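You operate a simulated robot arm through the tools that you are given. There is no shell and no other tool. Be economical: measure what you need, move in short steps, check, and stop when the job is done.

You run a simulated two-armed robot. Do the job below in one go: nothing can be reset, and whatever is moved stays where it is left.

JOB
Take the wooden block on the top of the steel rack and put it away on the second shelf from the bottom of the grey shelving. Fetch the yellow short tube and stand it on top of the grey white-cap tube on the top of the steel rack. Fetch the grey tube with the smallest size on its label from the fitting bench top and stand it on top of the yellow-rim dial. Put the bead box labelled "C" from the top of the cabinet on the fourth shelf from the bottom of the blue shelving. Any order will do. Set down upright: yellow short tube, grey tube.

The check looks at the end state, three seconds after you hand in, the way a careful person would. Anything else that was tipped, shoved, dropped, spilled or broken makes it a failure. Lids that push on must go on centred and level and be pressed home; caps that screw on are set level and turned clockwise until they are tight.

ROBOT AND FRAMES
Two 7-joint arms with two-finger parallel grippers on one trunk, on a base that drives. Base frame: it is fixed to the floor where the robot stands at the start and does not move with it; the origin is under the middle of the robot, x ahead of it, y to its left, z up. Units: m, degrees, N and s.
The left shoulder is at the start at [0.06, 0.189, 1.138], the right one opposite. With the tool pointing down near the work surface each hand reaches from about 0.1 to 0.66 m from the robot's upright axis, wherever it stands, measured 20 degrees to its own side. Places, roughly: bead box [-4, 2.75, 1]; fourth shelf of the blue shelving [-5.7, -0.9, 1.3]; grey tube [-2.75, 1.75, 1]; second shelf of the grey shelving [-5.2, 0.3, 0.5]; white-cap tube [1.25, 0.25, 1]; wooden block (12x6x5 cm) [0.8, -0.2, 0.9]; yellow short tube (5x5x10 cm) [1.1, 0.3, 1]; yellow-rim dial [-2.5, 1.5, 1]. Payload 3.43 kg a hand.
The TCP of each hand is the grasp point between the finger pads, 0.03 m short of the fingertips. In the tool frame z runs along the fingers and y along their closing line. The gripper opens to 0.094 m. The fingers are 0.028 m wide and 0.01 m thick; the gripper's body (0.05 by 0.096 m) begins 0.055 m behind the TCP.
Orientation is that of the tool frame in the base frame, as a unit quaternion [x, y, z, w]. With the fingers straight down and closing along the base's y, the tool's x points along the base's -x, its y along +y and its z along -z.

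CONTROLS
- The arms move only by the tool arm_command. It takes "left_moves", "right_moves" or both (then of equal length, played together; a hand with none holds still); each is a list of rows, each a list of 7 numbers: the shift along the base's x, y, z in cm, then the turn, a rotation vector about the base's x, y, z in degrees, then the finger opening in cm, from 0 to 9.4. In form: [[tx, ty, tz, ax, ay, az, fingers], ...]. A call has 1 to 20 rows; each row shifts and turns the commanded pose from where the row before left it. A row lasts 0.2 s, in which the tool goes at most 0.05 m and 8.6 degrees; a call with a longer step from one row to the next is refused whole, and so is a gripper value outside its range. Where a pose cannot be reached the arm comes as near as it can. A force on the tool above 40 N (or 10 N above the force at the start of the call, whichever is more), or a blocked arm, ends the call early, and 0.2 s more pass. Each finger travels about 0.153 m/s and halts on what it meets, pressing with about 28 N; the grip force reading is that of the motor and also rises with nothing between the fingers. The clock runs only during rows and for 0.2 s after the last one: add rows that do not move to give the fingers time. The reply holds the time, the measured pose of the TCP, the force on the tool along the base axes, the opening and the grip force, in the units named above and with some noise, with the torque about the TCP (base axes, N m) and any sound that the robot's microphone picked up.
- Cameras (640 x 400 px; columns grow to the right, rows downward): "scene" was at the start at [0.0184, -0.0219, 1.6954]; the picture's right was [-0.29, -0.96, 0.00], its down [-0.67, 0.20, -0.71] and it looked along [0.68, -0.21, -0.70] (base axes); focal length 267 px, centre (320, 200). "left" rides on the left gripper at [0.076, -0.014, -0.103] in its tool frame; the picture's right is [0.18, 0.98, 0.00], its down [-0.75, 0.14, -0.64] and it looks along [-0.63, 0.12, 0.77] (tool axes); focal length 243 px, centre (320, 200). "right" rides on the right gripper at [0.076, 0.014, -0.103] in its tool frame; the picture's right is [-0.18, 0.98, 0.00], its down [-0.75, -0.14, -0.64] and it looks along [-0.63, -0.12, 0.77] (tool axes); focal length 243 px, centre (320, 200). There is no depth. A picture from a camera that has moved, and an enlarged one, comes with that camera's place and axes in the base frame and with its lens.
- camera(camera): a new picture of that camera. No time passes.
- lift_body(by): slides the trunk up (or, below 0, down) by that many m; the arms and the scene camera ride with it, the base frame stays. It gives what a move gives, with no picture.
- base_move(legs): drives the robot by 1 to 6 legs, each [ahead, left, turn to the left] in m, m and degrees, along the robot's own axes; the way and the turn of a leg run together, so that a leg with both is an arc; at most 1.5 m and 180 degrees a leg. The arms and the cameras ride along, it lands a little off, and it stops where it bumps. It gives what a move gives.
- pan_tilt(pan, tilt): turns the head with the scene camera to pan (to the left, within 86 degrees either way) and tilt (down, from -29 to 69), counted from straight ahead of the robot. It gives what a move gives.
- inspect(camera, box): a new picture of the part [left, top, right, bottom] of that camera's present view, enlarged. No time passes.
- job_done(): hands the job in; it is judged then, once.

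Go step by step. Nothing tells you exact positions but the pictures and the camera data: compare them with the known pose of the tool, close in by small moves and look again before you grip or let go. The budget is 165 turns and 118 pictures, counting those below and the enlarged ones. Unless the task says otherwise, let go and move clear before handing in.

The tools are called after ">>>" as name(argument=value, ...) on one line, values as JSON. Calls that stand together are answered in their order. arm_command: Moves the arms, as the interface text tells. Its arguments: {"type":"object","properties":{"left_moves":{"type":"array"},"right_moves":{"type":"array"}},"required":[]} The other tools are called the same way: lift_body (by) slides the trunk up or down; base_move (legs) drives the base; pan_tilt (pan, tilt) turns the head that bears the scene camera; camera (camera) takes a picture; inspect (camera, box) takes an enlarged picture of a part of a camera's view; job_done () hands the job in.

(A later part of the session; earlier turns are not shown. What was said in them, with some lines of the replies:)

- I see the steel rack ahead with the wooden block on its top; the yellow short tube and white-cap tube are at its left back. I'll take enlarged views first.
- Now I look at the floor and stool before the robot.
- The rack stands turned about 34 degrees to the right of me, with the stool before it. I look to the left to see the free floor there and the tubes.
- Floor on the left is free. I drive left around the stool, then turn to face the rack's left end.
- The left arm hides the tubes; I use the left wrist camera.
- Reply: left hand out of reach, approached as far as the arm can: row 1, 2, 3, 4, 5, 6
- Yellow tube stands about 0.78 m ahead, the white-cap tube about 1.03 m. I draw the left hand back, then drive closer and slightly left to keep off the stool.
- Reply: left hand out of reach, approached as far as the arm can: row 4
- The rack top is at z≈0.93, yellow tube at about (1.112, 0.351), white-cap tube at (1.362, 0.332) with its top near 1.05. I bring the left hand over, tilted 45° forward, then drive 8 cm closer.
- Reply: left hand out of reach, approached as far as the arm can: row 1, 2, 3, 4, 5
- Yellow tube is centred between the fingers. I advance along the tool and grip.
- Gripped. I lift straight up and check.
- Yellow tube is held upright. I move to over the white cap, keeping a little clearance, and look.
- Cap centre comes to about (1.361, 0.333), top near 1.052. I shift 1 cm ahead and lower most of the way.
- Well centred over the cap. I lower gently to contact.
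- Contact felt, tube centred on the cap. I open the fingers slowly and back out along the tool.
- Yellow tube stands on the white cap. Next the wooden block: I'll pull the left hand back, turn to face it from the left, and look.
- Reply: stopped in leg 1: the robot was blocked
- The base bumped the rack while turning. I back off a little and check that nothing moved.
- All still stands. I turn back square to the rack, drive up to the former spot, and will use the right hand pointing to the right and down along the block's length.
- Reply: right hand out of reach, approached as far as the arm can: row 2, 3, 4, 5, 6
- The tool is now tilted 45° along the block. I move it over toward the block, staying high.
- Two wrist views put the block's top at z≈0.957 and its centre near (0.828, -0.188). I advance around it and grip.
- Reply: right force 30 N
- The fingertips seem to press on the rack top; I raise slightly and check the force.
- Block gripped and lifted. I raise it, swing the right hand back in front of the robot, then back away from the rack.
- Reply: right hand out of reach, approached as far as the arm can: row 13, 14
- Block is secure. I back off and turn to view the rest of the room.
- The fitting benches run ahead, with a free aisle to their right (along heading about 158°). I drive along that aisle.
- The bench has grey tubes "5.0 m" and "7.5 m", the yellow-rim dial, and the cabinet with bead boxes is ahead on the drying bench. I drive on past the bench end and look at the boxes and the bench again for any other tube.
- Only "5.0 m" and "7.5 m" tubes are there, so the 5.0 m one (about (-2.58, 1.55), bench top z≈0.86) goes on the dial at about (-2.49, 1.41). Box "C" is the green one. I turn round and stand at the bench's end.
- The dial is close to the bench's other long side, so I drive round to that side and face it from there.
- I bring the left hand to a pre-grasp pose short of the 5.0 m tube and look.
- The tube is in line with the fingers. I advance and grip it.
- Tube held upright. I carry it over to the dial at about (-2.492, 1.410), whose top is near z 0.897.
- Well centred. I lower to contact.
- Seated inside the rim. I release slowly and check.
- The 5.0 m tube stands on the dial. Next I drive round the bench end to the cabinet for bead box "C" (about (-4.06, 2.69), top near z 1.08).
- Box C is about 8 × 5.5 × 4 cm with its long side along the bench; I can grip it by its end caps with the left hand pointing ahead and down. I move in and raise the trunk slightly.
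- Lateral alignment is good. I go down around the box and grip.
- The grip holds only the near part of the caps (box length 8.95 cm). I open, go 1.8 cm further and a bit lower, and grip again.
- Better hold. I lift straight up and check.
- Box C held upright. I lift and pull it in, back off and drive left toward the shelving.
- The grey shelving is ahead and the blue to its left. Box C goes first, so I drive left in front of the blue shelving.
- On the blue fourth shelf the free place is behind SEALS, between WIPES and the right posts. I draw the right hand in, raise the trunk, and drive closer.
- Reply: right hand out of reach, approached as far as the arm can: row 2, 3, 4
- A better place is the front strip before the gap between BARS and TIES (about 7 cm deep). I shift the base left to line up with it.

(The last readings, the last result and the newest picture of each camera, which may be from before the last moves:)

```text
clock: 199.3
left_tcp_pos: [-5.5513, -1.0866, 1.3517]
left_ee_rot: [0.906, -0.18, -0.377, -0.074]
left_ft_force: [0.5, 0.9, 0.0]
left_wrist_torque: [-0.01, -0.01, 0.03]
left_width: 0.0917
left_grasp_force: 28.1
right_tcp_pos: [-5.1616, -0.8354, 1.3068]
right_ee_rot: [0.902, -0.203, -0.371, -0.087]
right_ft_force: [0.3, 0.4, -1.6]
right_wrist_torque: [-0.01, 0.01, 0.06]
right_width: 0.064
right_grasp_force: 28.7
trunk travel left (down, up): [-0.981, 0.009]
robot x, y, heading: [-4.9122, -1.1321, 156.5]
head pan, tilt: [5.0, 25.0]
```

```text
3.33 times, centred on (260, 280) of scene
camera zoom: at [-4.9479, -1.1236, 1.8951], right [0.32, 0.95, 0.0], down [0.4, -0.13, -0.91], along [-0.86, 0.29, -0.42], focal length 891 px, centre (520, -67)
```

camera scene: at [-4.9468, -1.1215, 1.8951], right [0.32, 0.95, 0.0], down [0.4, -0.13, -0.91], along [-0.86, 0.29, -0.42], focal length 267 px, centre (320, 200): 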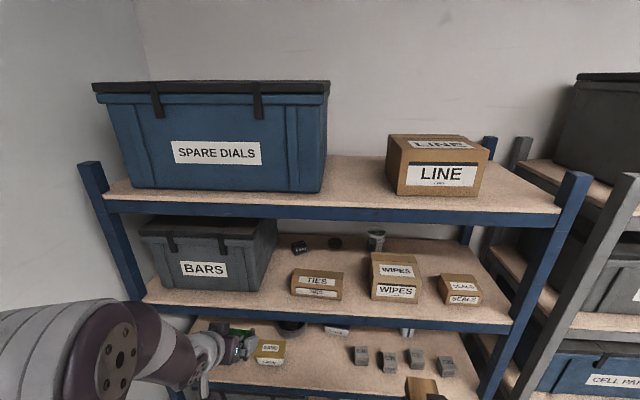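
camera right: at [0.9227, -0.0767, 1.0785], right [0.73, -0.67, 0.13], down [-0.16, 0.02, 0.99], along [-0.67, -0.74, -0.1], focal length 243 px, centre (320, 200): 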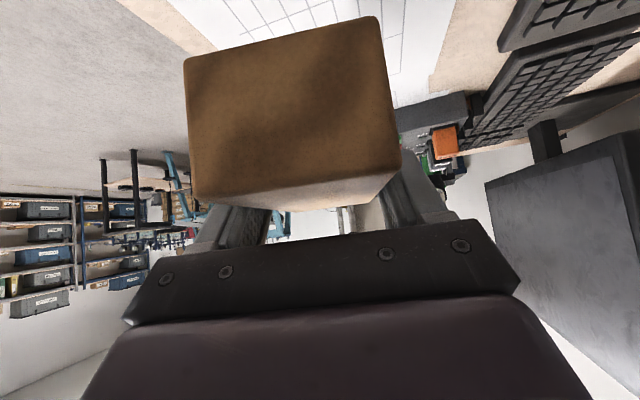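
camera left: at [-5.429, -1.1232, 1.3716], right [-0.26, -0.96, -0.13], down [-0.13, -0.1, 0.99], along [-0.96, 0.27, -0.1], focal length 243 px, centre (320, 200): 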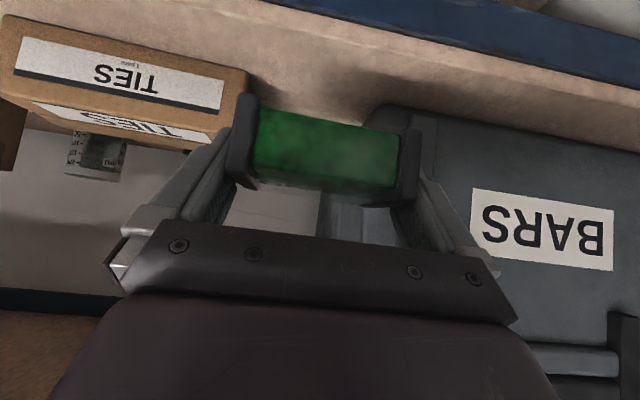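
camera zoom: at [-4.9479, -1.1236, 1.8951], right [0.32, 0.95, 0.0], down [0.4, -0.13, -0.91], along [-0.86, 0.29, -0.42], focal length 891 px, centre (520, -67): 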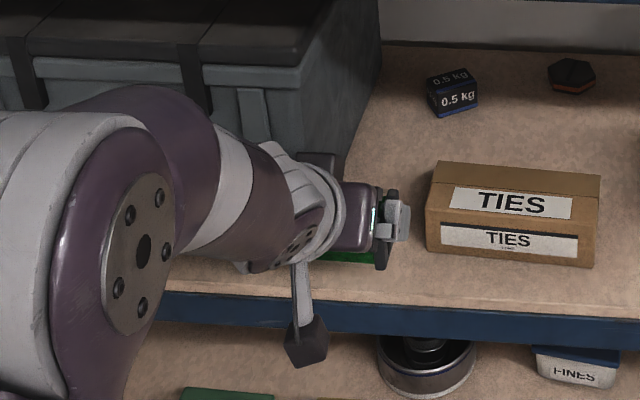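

>>> arm_command(left_moves=[[-1.4, 1.1, 0, 0, 0, 0, 6.5], [0, 0, -1.5, 0, 0, 0, 6.5], [0, 0, -1.5, 0, 0, 0, 6.5], [0, 0, 0, 0, 0, 0, 6.5]])

>>> camera(camera="left")

>>> inspect(camera="scene", box=[170, 220, 350, 340])

```text
clock: 200.3
left_tcp_pos: [-5.5597, -1.0806, 1.3279]
left_ee_rot: [0.906, -0.179, -0.376, -0.074]
left_ft_force: [-0.9, 0.1, -0.7]
left_wrist_torque: [0.02, -0.03, 0.0]
left_width: 0.0917
left_grasp_force: 27.8
left hand out of reach, approached as far as the arm can: row 1, 2
right_tcp_pos: [-5.1619, -0.8367, 1.3072]
right_ee_rot: [0.902, -0.204, -0.371, -0.089]
right_ft_force: [-0.9, 0.8, -1.1]
right_wrist_torque: [0.01, 0.04, -0.01]
right_width: 0.0638
right_grasp_force: 28.3
trunk travel left (down, up): [-0.981, 0.009]
robot x, y, heading: [-4.9159, -1.1321, 156.6]
head pan, tilt: [5.0, 25.0]
```

```text
26 pictures are left
camera left: at [-5.4382, -1.1154, 1.3463], right [-0.25, -0.96, -0.13], down [-0.13, -0.1, 0.99], along [-0.96, 0.27, -0.1], focal length 243 px, centre (320, 200)
```

left: 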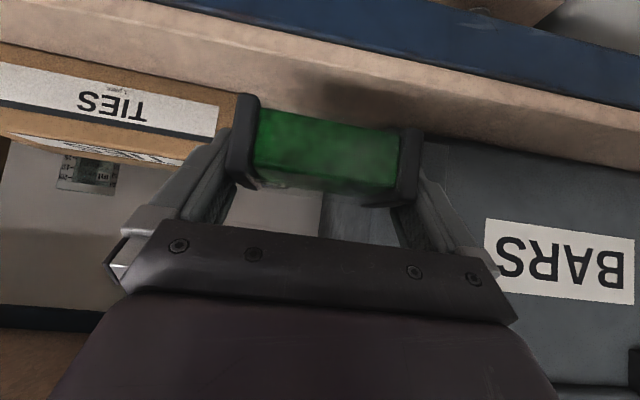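

```text
3.33 times, centred on (260, 280) of scene
camera zoom: at [-4.9486, -1.1227, 1.8951], right [0.32, 0.95, 0.0], down [0.4, -0.13, -0.91], along [-0.86, 0.29, -0.42], focal length 891 px, centre (520, -67)
```

zoom: 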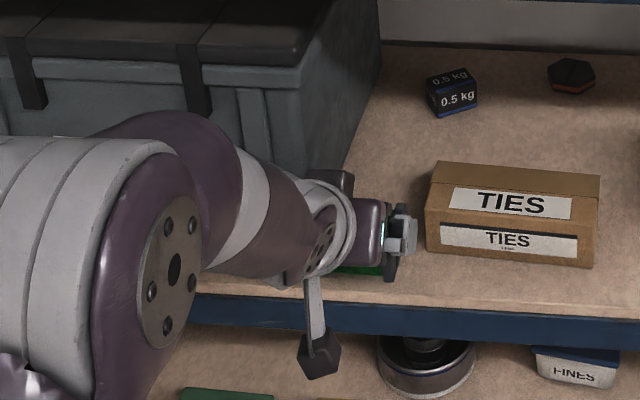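

>>> arm_command(left_moves=[[0, 0, -1.0, 0, 0, 0, 6.5], [0, 0, -0.5, 0, 0, 0, 6.5], [0, 0, -0.3, 0, 0, 0, 6.5], [0, 0, 0, 0, 0, 0, 6.5]])

```text
clock: 201.3
left_tcp_pos: [-5.5583, -1.0808, 1.3112]
left_ee_rot: [0.906, -0.18, -0.375, -0.074]
left_ft_force: [0.2, -0.2, -0.8]
left_wrist_torque: [-0.03, -0.01, -0.02]
left_width: 0.0916
left_grasp_force: 28.4
right_tcp_pos: [-5.1623, -0.8361, 1.3061]
right_ee_rot: [0.902, -0.202, -0.372, -0.087]
right_ft_force: [0.5, 0.0, -1.6]
right_wrist_torque: [0.01, 0.01, 0.02]
right_width: 0.064
right_grasp_force: 28.1
trunk travel left (down, up): [-0.981, 0.009]
robot x, y, heading: [-4.9129, -1.1314, 156.8]
head pan, tilt: [5.0, 25.0]
```

>>> arm_command(left_moves=[[0, 0, -0.3, 0, 0, 0, 6.5], [0, 0, -0.3, 0, 0, 0, 6.5], [0, 0, -0.2, 0, 0, 0, 6.5]])

>>> camera(camera="left")

```text
clock: 202.1
left_tcp_pos: [-5.5572, -1.0797, 1.303]
left_ee_rot: [0.906, -0.18, -0.375, -0.074]
left_ft_force: [-0.1, 0.8, -1.5]
left_wrist_torque: [0.01, 0.0, -0.03]
left_width: 0.0917
left_grasp_force: 28.0
right_tcp_pos: [-5.1617, -0.8359, 1.3068]
right_ee_rot: [0.902, -0.202, -0.371, -0.087]
right_ft_force: [0.5, 0.4, -1.9]
right_wrist_torque: [-0.04, 0.03, 0.02]
right_width: 0.0638
right_grasp_force: 28.4
trunk travel left (down, up): [-0.981, 0.009]
robot x, y, heading: [-4.9188, -1.1329, 156.5]
head pan, tilt: [5.0, 25.0]
```

```text
24 pictures are left
camera left: at [-5.4365, -1.1153, 1.3215], right [-0.25, -0.96, -0.13], down [-0.13, -0.1, 0.99], along [-0.96, 0.27, -0.1], focal length 243 px, centre (320, 200)
```

left: 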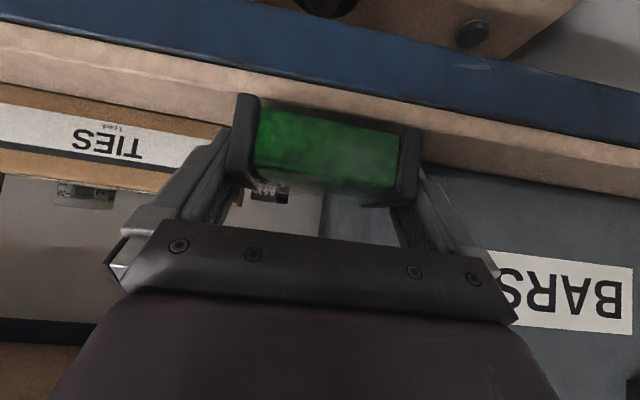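

>>> arm_command(left_moves=[[0, 0, -0.25, 0, 0, 0, 6.5], [0, 0, -0.25, 0, 0, 0, 6.5], [0, 0, -0.2, 0, 0, 0, 6.5]])

```text
clock: 202.9
left_tcp_pos: [-5.5575, -1.08, 1.296]
left_ee_rot: [0.906, -0.18, -0.375, -0.074]
left_ft_force: [-0.2, -0.5, -1.9]
left_wrist_torque: [-0.01, -0.01, 0.02]
left_width: 0.0917
left_grasp_force: 28.1
right_tcp_pos: [-5.1611, -0.8356, 1.3068]
right_ee_rot: [0.902, -0.203, -0.372, -0.088]
right_ft_force: [-0.2, 0.2, -1.6]
right_wrist_torque: [0.02, -0.01, 0.02]
right_width: 0.0639
right_grasp_force: 28.3
trunk travel left (down, up): [-0.981, 0.009]
robot x, y, heading: [-4.9128, -1.1326, 156.6]
head pan, tilt: [5.0, 25.0]
```

>>> arm_command(left_moves=[[0, 0, -0.25, 0, 0, 0, 6.5], [0, 0, -0.25, 0, 0, 0, 6.5], [0, 0, -0.2, 0, 0, 0, 6.5]])

>>> inspect(camera="left", box=[200, 30, 460, 190])

```text
clock: 203.7
left_tcp_pos: [-5.5582, -1.0808, 1.2933]
left_ee_rot: [0.905, -0.179, -0.379, -0.074]
left_ft_force: [-1.3, -1.0, 17.1]
left_wrist_torque: [0.29, -0.04, 0.0]
left_width: 0.0917
left_grasp_force: 27.5
right_tcp_pos: [-5.1599, -0.8366, 1.3074]
right_ee_rot: [0.901, -0.203, -0.372, -0.088]
right_ft_force: [0.1, 0.4, -1.8]
right_wrist_torque: [-0.01, -0.01, 0.0]
right_width: 0.0641
right_grasp_force: 28.0
trunk travel left (down, up): [-0.981, 0.009]
robot x, y, heading: [-4.9133, -1.1288, 156.5]
head pan, tilt: [5.0, 25.0]
```

```text
2.46 times, centred on (330, 110) of left
camera zoom: at [-5.4362, -1.1158, 1.3102], right [-0.26, -0.96, -0.13], down [-0.12, -0.1, 0.99], along [-0.96, 0.27, -0.09], focal length 597 px, centre (295, 422)
```

zoom: 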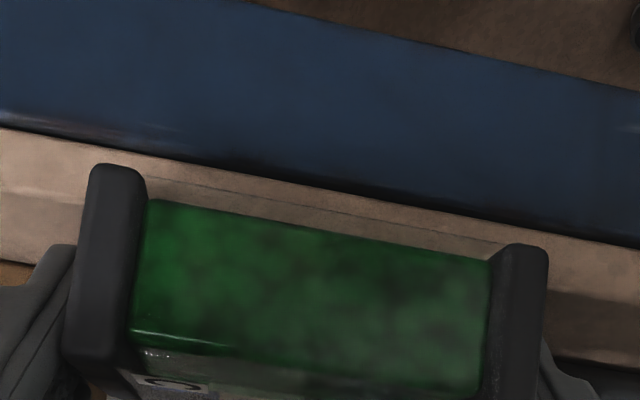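

Contact; box is on the shelf about 1 cm inside the edge. I open fully and look.

>>> arm_command(left_moves=[[0, 0, 0.2, 0, 0, 0, 6.5], [0, 0, 0, 0, 0, 0, 9.4], [0, 0, 0, 0, 0, 0, 9.4], [0, 0, 0, 0, 0, 0, 9.4]])

>>> inspect(camera="left", box=[200, 30, 460, 220])

```text
clock: 204.7
left_tcp_pos: [-5.5569, -1.0798, 1.2915]
left_ee_rot: [0.906, -0.179, -0.376, -0.073]
left_ft_force: [0.9, -3.0, 7.1]
left_wrist_torque: [0.3, -0.09, 0.02]
left_width: 0.0932
left_grasp_force: 0.0
right_tcp_pos: [-5.16, -0.838, 1.3086]
right_ee_rot: [0.901, -0.202, -0.373, -0.088]
right_ft_force: [-0.2, -0.2, -2.1]
right_wrist_torque: [0.0, -0.01, 0.04]
right_width: 0.0641
right_grasp_force: 27.9
trunk travel left (down, up): [-0.981, 0.009]
robot x, y, heading: [-4.9148, -1.1294, 156.4]
head pan, tilt: [5.0, 25.0]
```

```text
2.11 times, centred on (330, 125) of left
camera zoom: at [-5.4352, -1.1161, 1.3097], right [-0.25, -0.96, -0.13], down [-0.13, -0.1, 0.99], along [-0.96, 0.27, -0.1], focal length 511 px, centre (299, 358)
```

zoom: 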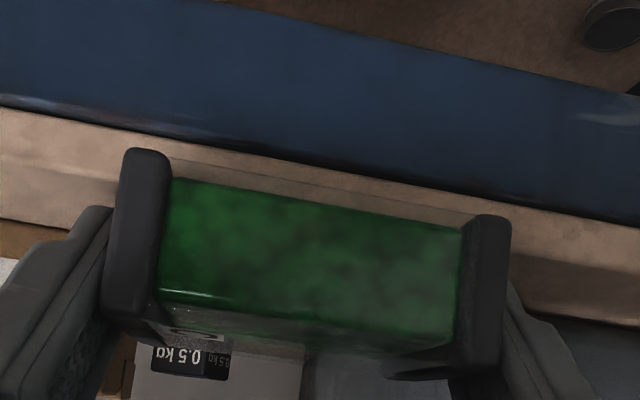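

>>> arm_command(left_moves=[[0.2, -0.1, 0.4, 0, 0, 0, 9.4], [0.3, -0.13, 0.35, 0, 0, 0, 9.4], [0, 0, 0, 0, 0, 0, 9.4]])

>>> inspect(camera="left", box=[200, 30, 460, 220])

```text
clock: 205.5
left_tcp_pos: [-5.5543, -1.0836, 1.2976]
left_ee_rot: [0.907, -0.18, -0.374, -0.074]
left_ft_force: [-0.1, 0.2, 1.0]
left_wrist_torque: [-0.02, 0.01, 0.02]
left_width: 0.094
left_grasp_force: 0.1
right_tcp_pos: [-5.1624, -0.8362, 1.3081]
right_ee_rot: [0.901, -0.203, -0.372, -0.088]
right_ft_force: [0.5, 0.3, -0.7]
right_wrist_torque: [0.0, 0.01, 0.05]
right_width: 0.064
right_grasp_force: 28.1
trunk travel left (down, up): [-0.981, 0.009]
robot x, y, heading: [-4.9164, -1.1334, 156.5]
head pan, tilt: [5.0, 25.0]
```

```text
2.11 times, centred on (330, 125) of left
camera zoom: at [-5.4314, -1.1179, 1.3168], right [-0.25, -0.96, -0.13], down [-0.13, -0.1, 0.99], along [-0.96, 0.27, -0.1], focal length 511 px, centre (299, 358)
```

zoom: 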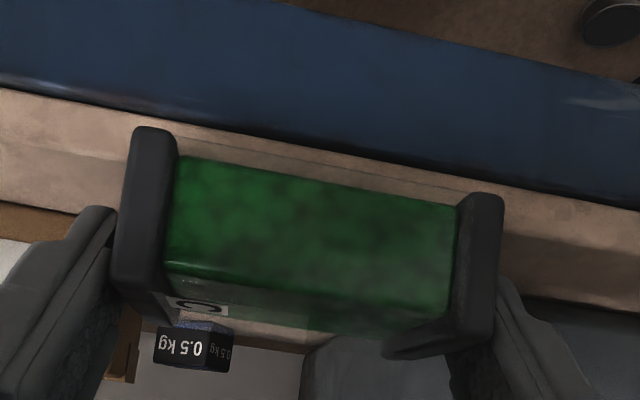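

The box stays put as the hand leaves; I continue the retreat.

>>> arm_command(left_moves=[[0.8, -0.33, 0.85, 0, 0, 0, 9.4], [1.3, -0.53, 1.4, 0, 0, 0, 9.4], [1.6, -0.66, 1.7, 0, 0, 0, 9.4], [2.4, -1.0, 2.0, 0, 0, 0, 9.4], [3.5, -1.4, 1.0, 0, 0, 0, 9.4], [3.5, -1.4, 0, 0, 0, 0, 9.4]])

>>> inspect(camera="scene", box=[170, 220, 350, 340])

```text
clock: 206.9
left_tcp_pos: [-5.4201, -1.1333, 1.3695]
left_ee_rot: [0.906, -0.179, -0.375, -0.073]
left_ft_force: [0.1, 0.2, 0.0]
left_wrist_torque: [0.02, -0.02, 0.0]
left_width: 0.0939
left_grasp_force: 0.0
right_tcp_pos: [-5.1598, -0.8375, 1.3072]
right_ee_rot: [0.902, -0.203, -0.372, -0.088]
right_ft_force: [0.0, -0.3, -1.9]
right_wrist_torque: [-0.02, 0.04, -0.04]
right_width: 0.0641
right_grasp_force: 28.2
trunk travel left (down, up): [-0.981, 0.009]
robot x, y, heading: [-4.9131, -1.1304, 156.6]
head pan, tilt: [5.0, 25.0]
```

```text
3.33 times, centred on (260, 280) of scene
camera zoom: at [-4.9448, -1.1244, 1.8951], right [0.32, 0.95, 0.0], down [0.4, -0.13, -0.91], along [-0.86, 0.29, -0.42], focal length 891 px, centre (520, -67)
```

zoom: 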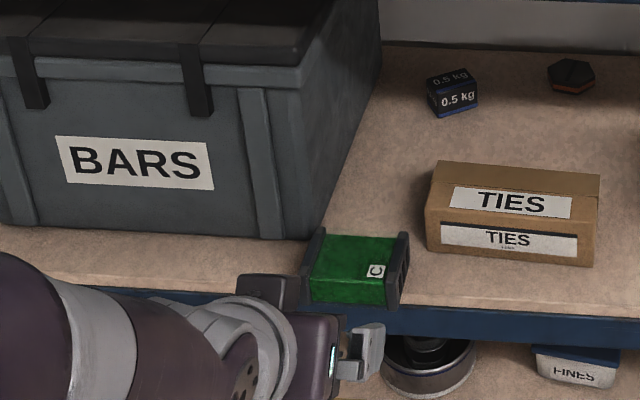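

Box C stands on the blue fourth shelf. Now I back off, move right before the grey shelving, and lower the trunk for the second shelf.

>>> base_move(legs=[[-0.35, 0, 1], [0, -1.32, 0]])

>>> lift_body(by=-0.6)

>>> pan_tilt(pan=-5, tilt=30)

>>> camera(camera="scene")

```text
clock: 215.2
left_tcp_pos: [-4.6041, -0.0895, 1.368]
left_ee_rot: [0.907, -0.174, -0.376, -0.072]
left_ft_force: [0.7, -0.4, 0.6]
left_wrist_torque: [0.04, -0.02, -0.01]
left_width: 0.0939
left_grasp_force: 0.2
right_tcp_pos: [-4.3482, 0.2121, 1.3068]
right_ee_rot: [0.903, -0.197, -0.372, -0.085]
right_ft_force: [0.4, 0.0, -0.9]
right_wrist_torque: [0.02, 0.0, -0.02]
right_width: 0.0641
right_grasp_force: 28.0
trunk travel left (down, up): [-0.981, 0.009]
robot x, y, heading: [-4.0988, -0.0817, 157.5]
head pan, tilt: [5.0, 25.0]
```

```text
refused: -0.6 is not a number from -0.4 to 0.4
```

```text
clock: 215.9
left_tcp_pos: [-4.6033, -0.089, 1.367]
left_ee_rot: [0.907, -0.174, -0.376, -0.072]
left_ft_force: [-0.1, 0.6, 0.6]
left_wrist_torque: [0.01, -0.02, 0.0]
left_width: 0.0941
left_grasp_force: 0.1
right_tcp_pos: [-4.346, 0.2126, 1.3063]
right_ee_rot: [0.903, -0.196, -0.373, -0.085]
right_ft_force: [0.6, -0.5, -1.7]
right_wrist_torque: [-0.02, 0.02, -0.01]
right_width: 0.0642
right_grasp_force: 27.8
trunk travel left (down, up): [-0.981, 0.009]
robot x, y, heading: [-4.0942, -0.0767, 157.4]
head pan, tilt: [-5.0, 30.0]
```

```text
19 pictures are left
camera scene: at [-4.1213, -0.0586, 1.8872], right [0.46, 0.89, 0.0], down [0.44, -0.23, -0.87], along [-0.77, 0.4, -0.5], focal length 267 px, centre (320, 200)
```

scene: 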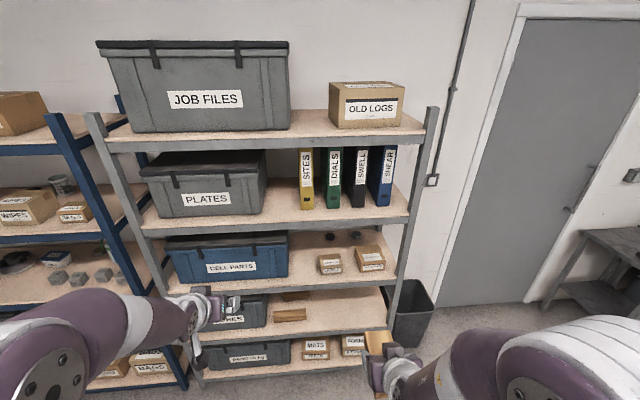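

>>> lift_body(by=-0.4)

>>> lift_body(by=-0.24)

>>> pan_tilt(pan=-5, tilt=35)

>>> camera(camera="scene")

```text
clock: 219.8
left_tcp_pos: [-4.6035, -0.0899, 0.9678]
left_ee_rot: [0.907, -0.175, -0.376, -0.072]
left_ft_force: [-0.3, -1.4, -0.4]
left_wrist_torque: [0.02, -0.01, -0.01]
left_width: 0.094
left_grasp_force: 0.1
right_tcp_pos: [-4.3468, 0.2124, 0.9075]
right_ee_rot: [0.903, -0.197, -0.372, -0.085]
right_ft_force: [0.3, 0.3, -1.2]
right_wrist_torque: [0.03, 0.0, 0.01]
right_width: 0.0644
right_grasp_force: 28.1
trunk travel left (down, up): [-0.581, 0.409]
robot x, y, heading: [-4.0965, -0.0768, 157.3]
head pan, tilt: [-5.0, 30.0]
```

```text
clock: 222.3
left_tcp_pos: [-4.6025, -0.0884, 0.7281]
left_ee_rot: [0.907, -0.174, -0.376, -0.071]
left_ft_force: [-0.4, -0.1, 0.8]
left_wrist_torque: [-0.02, -0.01, 0.0]
left_width: 0.0939
left_grasp_force: 0.1
right_tcp_pos: [-4.3475, 0.2117, 0.6666]
right_ee_rot: [0.903, -0.197, -0.372, -0.085]
right_ft_force: [-0.2, -0.2, -1.2]
right_wrist_torque: [-0.01, -0.04, 0.0]
right_width: 0.0643
right_grasp_force: 27.9
trunk travel left (down, up): [-0.341, 0.649]
robot x, y, heading: [-4.0957, -0.0772, 157.2]
head pan, tilt: [-5.0, 30.0]
```

```text
clock: 222.9
left_tcp_pos: [-4.6034, -0.0887, 0.727]
left_ee_rot: [0.907, -0.174, -0.376, -0.071]
left_ft_force: [-0.5, -0.7, 0.5]
left_wrist_torque: [0.02, 0.0, -0.01]
left_width: 0.0942
left_grasp_force: 0.0
right_tcp_pos: [-4.3469, 0.2121, 0.6668]
right_ee_rot: [0.903, -0.197, -0.372, -0.085]
right_ft_force: [0.1, 0.4, -1.1]
right_wrist_torque: [0.01, 0.0, 0.0]
right_width: 0.064
right_grasp_force: 27.9
trunk travel left (down, up): [-0.341, 0.649]
robot x, y, heading: [-4.0963, -0.0815, 157.4]
head pan, tilt: [-5.0, 35.0]
```

```text
18 pictures are left
camera scene: at [-4.1192, -0.0598, 1.2394], right [0.46, 0.89, 0.0], down [0.51, -0.27, -0.82], along [-0.73, 0.38, -0.57], focal length 267 px, centre (320, 200)
```

scene: 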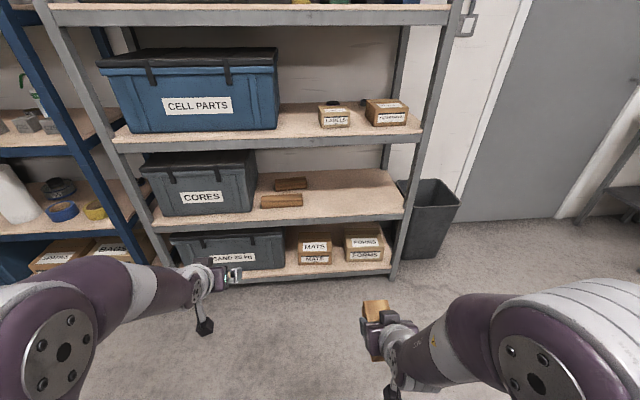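

Second grey shelf surface is at z≈0.50; the right half is free. I draw the left hand in, drive closer, and look.

>>> arm_command(left_moves=[[3.5, -1.5, 0, 0, 0, 0, 9.4], [3.5, -1.5, 0, 0, 0, 0, 9.4], [3.5, -1.5, 0, 0, 0, 0, 9.4]])

>>> base_move(legs=[[0, -0.08, 0], [0.42, 0, 0]])

>>> pan_tilt(pan=-10, tilt=45)

>>> camera(camera="scene")

```text
clock: 223.7
left_tcp_pos: [-4.5157, -0.1299, 0.7244]
left_ee_rot: [0.908, -0.174, -0.376, -0.072]
left_ft_force: [0.7, -0.1, 0.1]
left_wrist_torque: [0.0, 0.02, 0.0]
left_width: 0.0942
left_grasp_force: 0.1
left hand out of reach, approached as far as the arm can: row 3
right_tcp_pos: [-4.3476, 0.213, 0.6665]
right_ee_rot: [0.903, -0.197, -0.372, -0.085]
right_ft_force: [-0.5, -0.3, -0.9]
right_wrist_torque: [-0.01, 0.01, 0.01]
right_width: 0.0643
right_grasp_force: 28.4
trunk travel left (down, up): [-0.341, 0.649]
robot x, y, heading: [-4.0968, -0.0824, 157.3]
head pan, tilt: [-5.0, 35.0]
```

```text
clock: 227.0
left_tcp_pos: [-4.8752, 0.108, 0.7244]
left_ee_rot: [0.907, -0.175, -0.376, -0.072]
left_ft_force: [0.4, -0.3, 1.1]
left_wrist_torque: [0.03, -0.06, -0.01]
left_width: 0.094
left_grasp_force: 0.0
right_tcp_pos: [-4.7052, 0.4503, 0.6667]
right_ee_rot: [0.903, -0.199, -0.372, -0.086]
right_ft_force: [-0.5, -1.5, -2.3]
right_wrist_torque: [-0.02, 0.0, -0.02]
right_width: 0.0639
right_grasp_force: 28.2
trunk travel left (down, up): [-0.341, 0.649]
robot x, y, heading: [-4.4516, 0.1569, 157.1]
head pan, tilt: [-5.0, 35.0]
```

```text
clock: 227.7
left_tcp_pos: [-4.8752, 0.108, 0.7247]
left_ee_rot: [0.907, -0.173, -0.376, -0.071]
left_ft_force: [-0.3, -0.3, 0.2]
left_wrist_torque: [0.0, 0.0, 0.02]
left_width: 0.0941
left_grasp_force: 0.0
right_tcp_pos: [-4.7051, 0.4499, 0.666]
right_ee_rot: [0.903, -0.197, -0.372, -0.085]
right_ft_force: [0.3, 0.4, -1.8]
right_wrist_torque: [-0.01, 0.03, 0.0]
right_width: 0.0639
right_grasp_force: 28.0
trunk travel left (down, up): [-0.341, 0.649]
robot x, y, heading: [-4.4568, 0.1598, 157.1]
head pan, tilt: [-10.0, 45.0]
```

```text
17 pictures are left
camera scene: at [-4.4677, 0.1809, 1.2246], right [0.54, 0.84, 0.0], down [0.59, -0.38, -0.71], along [-0.6, 0.38, -0.71], focal length 267 px, centre (320, 200)
```

scene: 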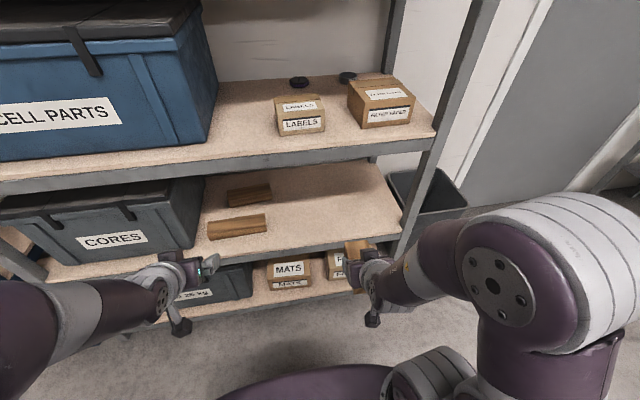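

>>> arm_command(right_moves=[[0, 0, -3, 0, 0, 1, 4.5], [0, 0, -3, 0, 0, 1.3, 4.5], [-4.3, 1.97, 0, 0, 0, 0, 4.5], [-4.3, 1.97, 0, 0, 0, 0, 4.5], [-4.3, 1.97, 0, 0, 0, 0, 4.5], [-4.3, 1.97, 0, 0, 0, 0, 4.5], [-4.3, 1.97, 0, 0, 0, 0, 4.5], [-4.2, 1.95, 0, 0, 0, 0, 4.5], [0, 0, 0, 0, 0, 0, 4.5]])

>>> camera(camera="scene")

>>> camera(camera="right")

```text
clock: 229.7
left_tcp_pos: [-4.8742, 0.1087, 0.7259]
left_ee_rot: [0.907, -0.173, -0.376, -0.071]
left_ft_force: [0.1, -0.5, 0.2]
left_wrist_torque: [0.0, 0.0, 0.0]
left_width: 0.094
left_grasp_force: 0.0
right_tcp_pos: [-4.9826, 0.5546, 0.6243]
right_ee_rot: [0.907, -0.179, -0.374, -0.078]
right_ft_force: [0.3, 0.0, -2.0]
right_wrist_torque: [0.02, 0.02, 0.03]
right_width: 0.0639
right_grasp_force: 28.1
right hand out of reach, approached as far as the arm can: row 1, 2, 3
trunk travel left (down, up): [-0.341, 0.649]
robot x, y, heading: [-4.4568, 0.1562, 157.4]
head pan, tilt: [-10.0, 45.0]
```

```text
16 pictures are left
camera scene: at [-4.4677, 0.1809, 1.2245], right [0.54, 0.84, 0.0], down [0.59, -0.38, -0.71], along [-0.59, 0.38, -0.71], focal length 267 px, centre (320, 200)
```

scene: 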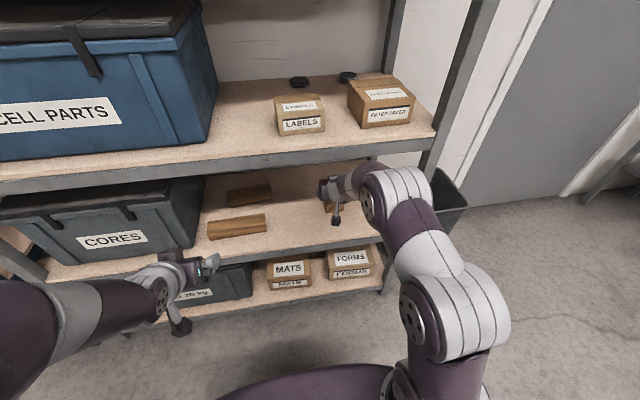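

```text
15 pictures are left
camera right: at [-4.8711, 0.4925, 0.6445], right [-0.5, -0.86, 0.12], down [-0.02, 0.15, 0.99], along [-0.87, 0.49, -0.1], focal length 243 px, centre (320, 200)
```

right: 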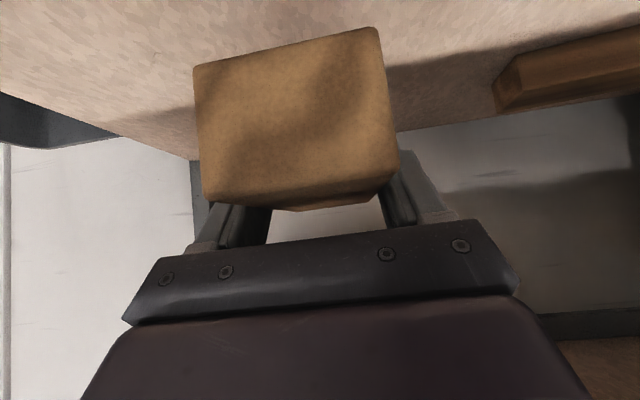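

The block hangs over the free part of the shelf. I lower it.

>>> arm_command(right_moves=[[0, 0, -2, 0, 0, 0, 4.5], [0, 0, -2, 0, 0, 0, 4.5], [0, 0, -1, 0, 0, 0, 4.5], [0, 0, -0.7, 0, 0, 0, 4.5], [0, 0, 0, 0, 0, 0, 4.5]])

>>> camera(camera="right")

```text
clock: 230.9
left_tcp_pos: [-4.8739, 0.1088, 0.7259]
left_ee_rot: [0.907, -0.175, -0.376, -0.072]
left_ft_force: [-0.5, 0.3, 0.5]
left_wrist_torque: [0.0, 0.01, -0.03]
left_width: 0.0941
left_grasp_force: 0.1
right_tcp_pos: [-4.984, 0.5549, 0.5696]
right_ee_rot: [0.907, -0.179, -0.374, -0.079]
right_ft_force: [0.8, 0.0, -1.6]
right_wrist_torque: [-0.03, 0.01, -0.01]
right_width: 0.0641
right_grasp_force: 27.9
trunk travel left (down, up): [-0.341, 0.649]
robot x, y, heading: [-4.452, 0.1597, 157.1]
head pan, tilt: [-10.0, 45.0]
```

```text
14 pictures are left
camera right: at [-4.8718, 0.4933, 0.5888], right [-0.5, -0.86, 0.12], down [-0.02, 0.15, 0.99], along [-0.87, 0.49, -0.1], focal length 243 px, centre (320, 200)
```

right: 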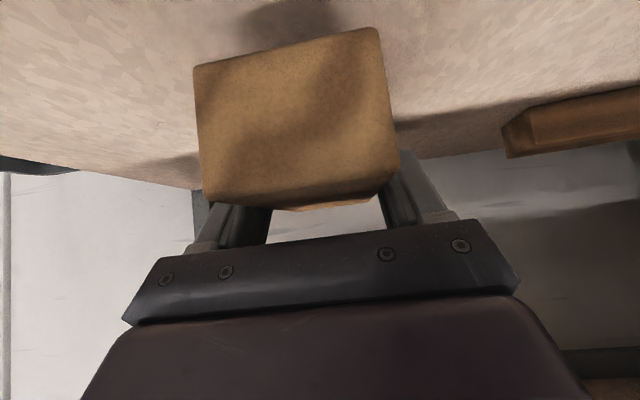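

>>> arm_command(right_moves=[[0, 0, -0.5, 0, 0, 0, 4.5], [0, 0, -0.5, 0, 0, 0, 4.5], [0, 0, -0.5, 0, 0, 0, 4.5]])

>>> arm_command(right_moves=[[0, 0, -0.3, 0, 0, 0, 4.5], [0, 0, -0.3, 0, 0, 0, 4.5]])

```text
clock: 231.7
left_tcp_pos: [-4.8733, 0.1086, 0.7257]
left_ee_rot: [0.907, -0.174, -0.376, -0.071]
left_ft_force: [-0.4, 0.2, 0.3]
left_wrist_torque: [0.03, -0.01, 0.04]
left_width: 0.094
left_grasp_force: 0.0
right_tcp_pos: [-4.9848, 0.5535, 0.5539]
right_ee_rot: [0.907, -0.179, -0.373, -0.078]
right_ft_force: [-0.2, 0.5, -2.4]
right_wrist_torque: [0.0, -0.02, -0.03]
right_width: 0.064
right_grasp_force: 28.5
trunk travel left (down, up): [-0.341, 0.649]
robot x, y, heading: [-4.4533, 0.1585, 157.2]
head pan, tilt: [-10.0, 45.0]
```

```text
clock: 232.3
left_tcp_pos: [-4.8736, 0.1087, 0.7245]
left_ee_rot: [0.907, -0.175, -0.377, -0.072]
left_ft_force: [0.4, -0.1, 0.2]
left_wrist_torque: [-0.02, -0.01, 0.04]
left_width: 0.094
left_grasp_force: 0.1
right_tcp_pos: [-4.9856, 0.5545, 0.5494]
right_ee_rot: [0.907, -0.18, -0.374, -0.079]
right_ft_force: [-0.2, 0.3, -1.4]
right_wrist_torque: [0.03, -0.03, -0.02]
right_width: 0.0642
right_grasp_force: 28.0
trunk travel left (down, up): [-0.341, 0.649]
robot x, y, heading: [-4.4533, 0.16, 157.4]
head pan, tilt: [-10.0, 45.0]
```

>>> arm_command(right_moves=[[0, 0, -0.3, 0, 0, 0, 4.5], [0, 0, -0.3, 0, 0, 0, 4.5]])

>>> arm_command(right_moves=[[0, 0, -0.2, 0, 0, 0, 4.5], [0, 0, -0.2, 0, 0, 0, 4.5]])

>>> camera(camera="right")

```text
clock: 232.9
left_tcp_pos: [-4.8734, 0.1079, 0.7243]
left_ee_rot: [0.907, -0.175, -0.376, -0.072]
left_ft_force: [-0.1, -0.6, 1.2]
left_wrist_torque: [0.02, 0.01, -0.02]
left_width: 0.0942
left_grasp_force: 0.1
right_tcp_pos: [-4.9835, 0.5542, 0.5419]
right_ee_rot: [0.907, -0.179, -0.374, -0.078]
right_ft_force: [-0.5, 0.1, -1.7]
right_wrist_torque: [0.0, 0.0, -0.01]
right_width: 0.064
right_grasp_force: 27.5
trunk travel left (down, up): [-0.341, 0.649]
robot x, y, heading: [-4.4534, 0.1573, 157.5]
head pan, tilt: [-10.0, 45.0]
```

```text
clock: 233.5
left_tcp_pos: [-4.8746, 0.1075, 0.7253]
left_ee_rot: [0.907, -0.174, -0.376, -0.072]
left_ft_force: [0.3, 0.5, -0.6]
left_wrist_torque: [-0.03, 0.01, 0.01]
left_width: 0.0939
left_grasp_force: 0.0
right_tcp_pos: [-4.9838, 0.5551, 0.5383]
right_ee_rot: [0.907, -0.179, -0.374, -0.078]
right_ft_force: [1.4, -0.7, -2.1]
right_wrist_torque: [0.05, -0.04, 0.0]
right_width: 0.0642
right_grasp_force: 28.0
trunk travel left (down, up): [-0.341, 0.649]
robot x, y, heading: [-4.4503, 0.1562, 157.2]
head pan, tilt: [-10.0, 45.0]
```

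```text
13 pictures are left
camera right: at [-4.8721, 0.4932, 0.5579], right [-0.5, -0.86, 0.12], down [-0.02, 0.15, 0.99], along [-0.87, 0.49, -0.1], focal length 243 px, centre (320, 200)
```

right: 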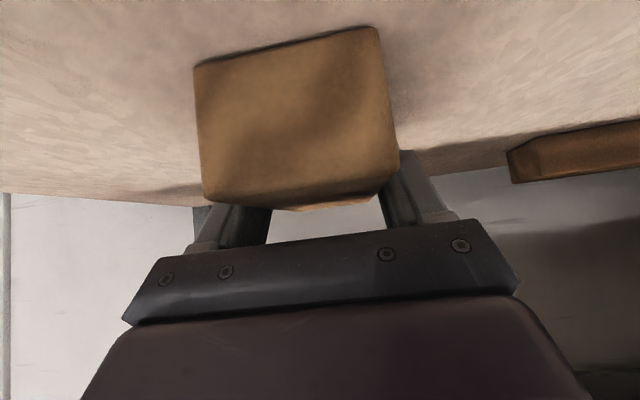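

>>> arm_command(right_moves=[[0, 0, -0.2, 0, 0, 0, 4.5], [0, 0, -0.2, 0, 0, 0, 4.5]])

>>> arm_command(right_moves=[[0, 0, -0.2, 0, 0, 0, 4.5], [0, 0, -0.1, 0, 0, 0, 4.5]])

```text
clock: 234.1
left_tcp_pos: [-4.8719, 0.1077, 0.7249]
left_ee_rot: [0.907, -0.175, -0.376, -0.072]
left_ft_force: [0.8, -0.1, 0.8]
left_wrist_torque: [0.02, 0.01, -0.02]
left_width: 0.0939
left_grasp_force: 0.1
right_tcp_pos: [-4.9857, 0.5549, 0.5373]
right_ee_rot: [0.905, -0.18, -0.377, -0.078]
right_ft_force: [0.7, 0.5, 12.6]
right_wrist_torque: [-0.58, -0.33, 0.02]
right_width: 0.0643
right_grasp_force: 27.9
trunk travel left (down, up): [-0.341, 0.649]
robot x, y, heading: [-4.4551, 0.156, 157.1]
head pan, tilt: [-10.0, 45.0]
```

```text
clock: 234.7
left_tcp_pos: [-4.8718, 0.1076, 0.7269]
left_ee_rot: [0.907, -0.174, -0.376, -0.072]
left_ft_force: [0.1, 0.3, -0.3]
left_wrist_torque: [0.0, 0.0, 0.0]
left_width: 0.0941
left_grasp_force: 0.1
right_tcp_pos: [-4.9837, 0.5551, 0.5356]
right_ee_rot: [0.905, -0.179, -0.378, -0.078]
right_ft_force: [-1.6, 9.6, 24.8]
right_wrist_torque: [-0.19, 0.02, 0.19]
right_width: 0.0646
right_grasp_force: 27.7
trunk travel left (down, up): [-0.341, 0.649]
robot x, y, heading: [-4.4522, 0.1624, 157.2]
head pan, tilt: [-10.0, 45.0]
```

Down on the shelf. I relax, open, and back out along the tool.

>>> arm_command(right_moves=[[0, 0, 0.3, 0, 0, 0, 4.5], [0, 0, 0, 0, 0, 0, 6.8], [0, 0, 0, 0, 0, 0, 9.0], [0, 0, 0, 0, 0, 0, 9.0], [0.65, -0.27, 0.7, 0, 0, 0, 9.0], [1.6, -0.67, 1.7, 0, 0, 0, 9.0], [2.6, -1.1, 2.8, 0, 0, 0, 9.0], [3.0, -1.3, 2.0, 0, 0, 0, 9.0], [4.2, -1.8, 0, 0, 0, 0, 9.0], [4.2, -1.8, 0, 0, 0, 0, 9.0], [4.2, -1.8, 0, 0, 0, 0, 9.0]])

>>> camera(camera="scene")

```text
clock: 237.1
left_tcp_pos: [-4.873, 0.108, 0.7237]
left_ee_rot: [0.908, -0.174, -0.376, -0.071]
left_ft_force: [0.1, -0.1, -0.5]
left_wrist_torque: [0.01, 0.01, 0.02]
left_width: 0.0941
left_grasp_force: 0.1
right_tcp_pos: [-4.7976, 0.4725, 0.5984]
right_ee_rot: [0.906, -0.18, -0.374, -0.081]
right_ft_force: [0.3, -0.2, -1.1]
right_wrist_torque: [-0.01, 0.02, -0.01]
right_width: 0.0898
right_grasp_force: 0.0
right hand out of reach, approached as far as the arm can: row 9, 11
trunk travel left (down, up): [-0.341, 0.649]
robot x, y, heading: [-4.4497, 0.158, 157.3]
head pan, tilt: [-10.0, 45.0]
```

```text
12 pictures are left
camera scene: at [-4.4677, 0.1808, 1.2245], right [0.54, 0.84, 0.0], down [0.59, -0.38, -0.71], along [-0.59, 0.38, -0.71], focal length 267 px, centre (320, 200)
```

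scene: 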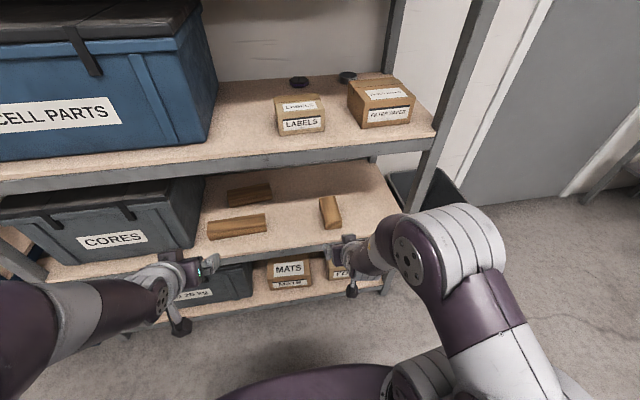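

The block lies on the second shelf. I back away, raise the trunk, and check box C once more.

>>> base_move(legs=[[-0.4, 0, 0]])

>>> lift_body(by=0.4)

>>> pan_tilt(pan=40, tilt=15)

>>> camera(camera="scene")

```text
clock: 239.6
left_tcp_pos: [-4.4993, -0.0469, 0.7251]
left_ee_rot: [0.906, -0.179, -0.376, -0.073]
left_ft_force: [0.1, 1.0, 0.1]
left_wrist_torque: [0.01, -0.03, -0.02]
left_width: 0.094
left_grasp_force: 0.0
right_tcp_pos: [-4.4197, 0.3166, 0.5984]
right_ee_rot: [0.905, -0.186, -0.373, -0.084]
right_ft_force: [0.3, -0.6, 0.6]
right_wrist_torque: [0.01, -0.01, 0.0]
right_width: 0.0903
right_grasp_force: 0.1
trunk travel left (down, up): [-0.341, 0.649]
robot x, y, heading: [-4.0822, -0.001, 156.5]
head pan, tilt: [-10.0, 45.0]
```

```text
clock: 243.5
left_tcp_pos: [-4.4986, -0.0454, 1.1241]
left_ee_rot: [0.906, -0.179, -0.375, -0.074]
left_ft_force: [-0.1, 0.5, 0.1]
left_wrist_torque: [0.01, 0.03, 0.03]
left_width: 0.0943
left_grasp_force: 0.1
right_tcp_pos: [-4.4192, 0.3165, 0.9985]
right_ee_rot: [0.906, -0.185, -0.372, -0.083]
right_ft_force: [0.3, -0.3, -0.5]
right_wrist_torque: [0.03, 0.02, -0.02]
right_width: 0.0898
right_grasp_force: 0.0
trunk travel left (down, up): [-0.741, 0.249]
robot x, y, heading: [-4.0797, -0.0001, 156.9]
head pan, tilt: [-10.0, 45.0]
```

```text
clock: 244.7
left_tcp_pos: [-4.4984, -0.0464, 1.1249]
left_ee_rot: [0.907, -0.18, -0.375, -0.074]
left_ft_force: [-0.4, 0.1, -0.2]
left_wrist_torque: [0.02, -0.01, -0.01]
left_width: 0.0941
left_grasp_force: 0.1
right_tcp_pos: [-4.4205, 0.318, 0.9998]
right_ee_rot: [0.906, -0.186, -0.372, -0.083]
right_ft_force: [0.0, 0.4, 0.2]
right_wrist_torque: [0.0, -0.01, 0.0]
right_width: 0.09
right_grasp_force: 0.1
trunk travel left (down, up): [-0.741, 0.249]
robot x, y, heading: [-4.0789, -0.0021, 156.6]
head pan, tilt: [40.0, 15.0]
```

```text
11 pictures are left
camera scene: at [-4.1139, -0.0499, 1.6713], right [-0.29, 0.96, 0.0], down [0.25, 0.07, -0.97], along [-0.93, -0.28, -0.26], focal length 267 px, centre (320, 200)
```

scene: 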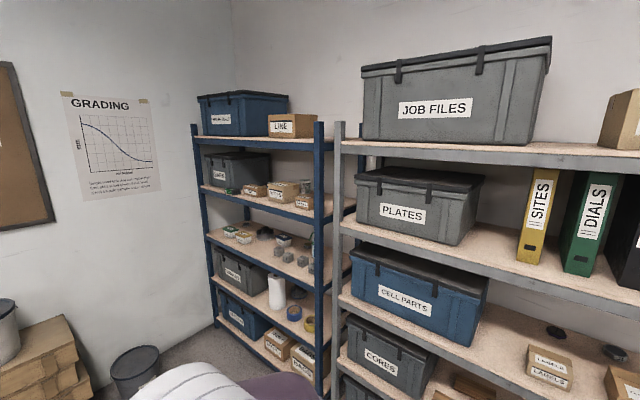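

>>> inspect(camera="scene", box=[196, 160, 276, 215])

```text
7.27 times, centred on (236, 188) of scene
camera zoom: at [-4.1139, -0.0499, 1.6713], right [-0.29, 0.96, 0.0], down [0.25, 0.07, -0.97], along [-0.93, -0.28, -0.26], focal length 1944 px, centre (931, 291)
```

zoom: 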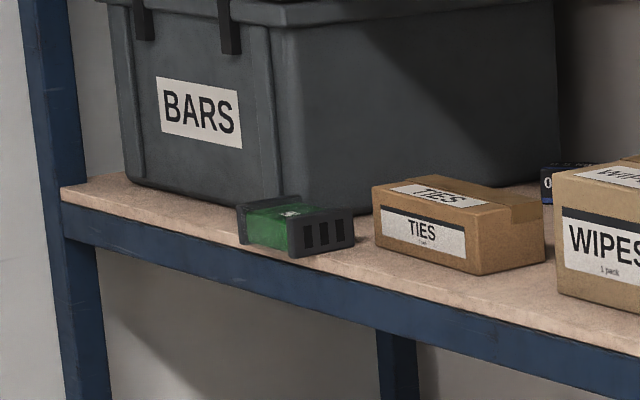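

Box C sits level and fully on the blue fourth shelf, the block is on the grey second shelf, and both hands are empty and clear. I hand in.

>>> job_done()

```text
The job is handed in.
```

I did all four moves and handed the job in; I haven't seen the result of the check.

- **Wooden block:** it lies flat on the free right-hand part of the grey shelving's second shelf.
- **Yellow short tube:** it stands upright on the white-cap tube on the steel rack. The base bumped the rack once afterwards, while turning. I looked straight after and nothing had moved or fallen.
- **Grey tube:** I took the 5.0 m one, since the only other grey tube on the bench was 7.5 m. It stands upright on the yellow-rim dial.
- **Bead box C:** it sits level on the blue shelving's fourth shelf, close to the front edge, between BARS and TIES.
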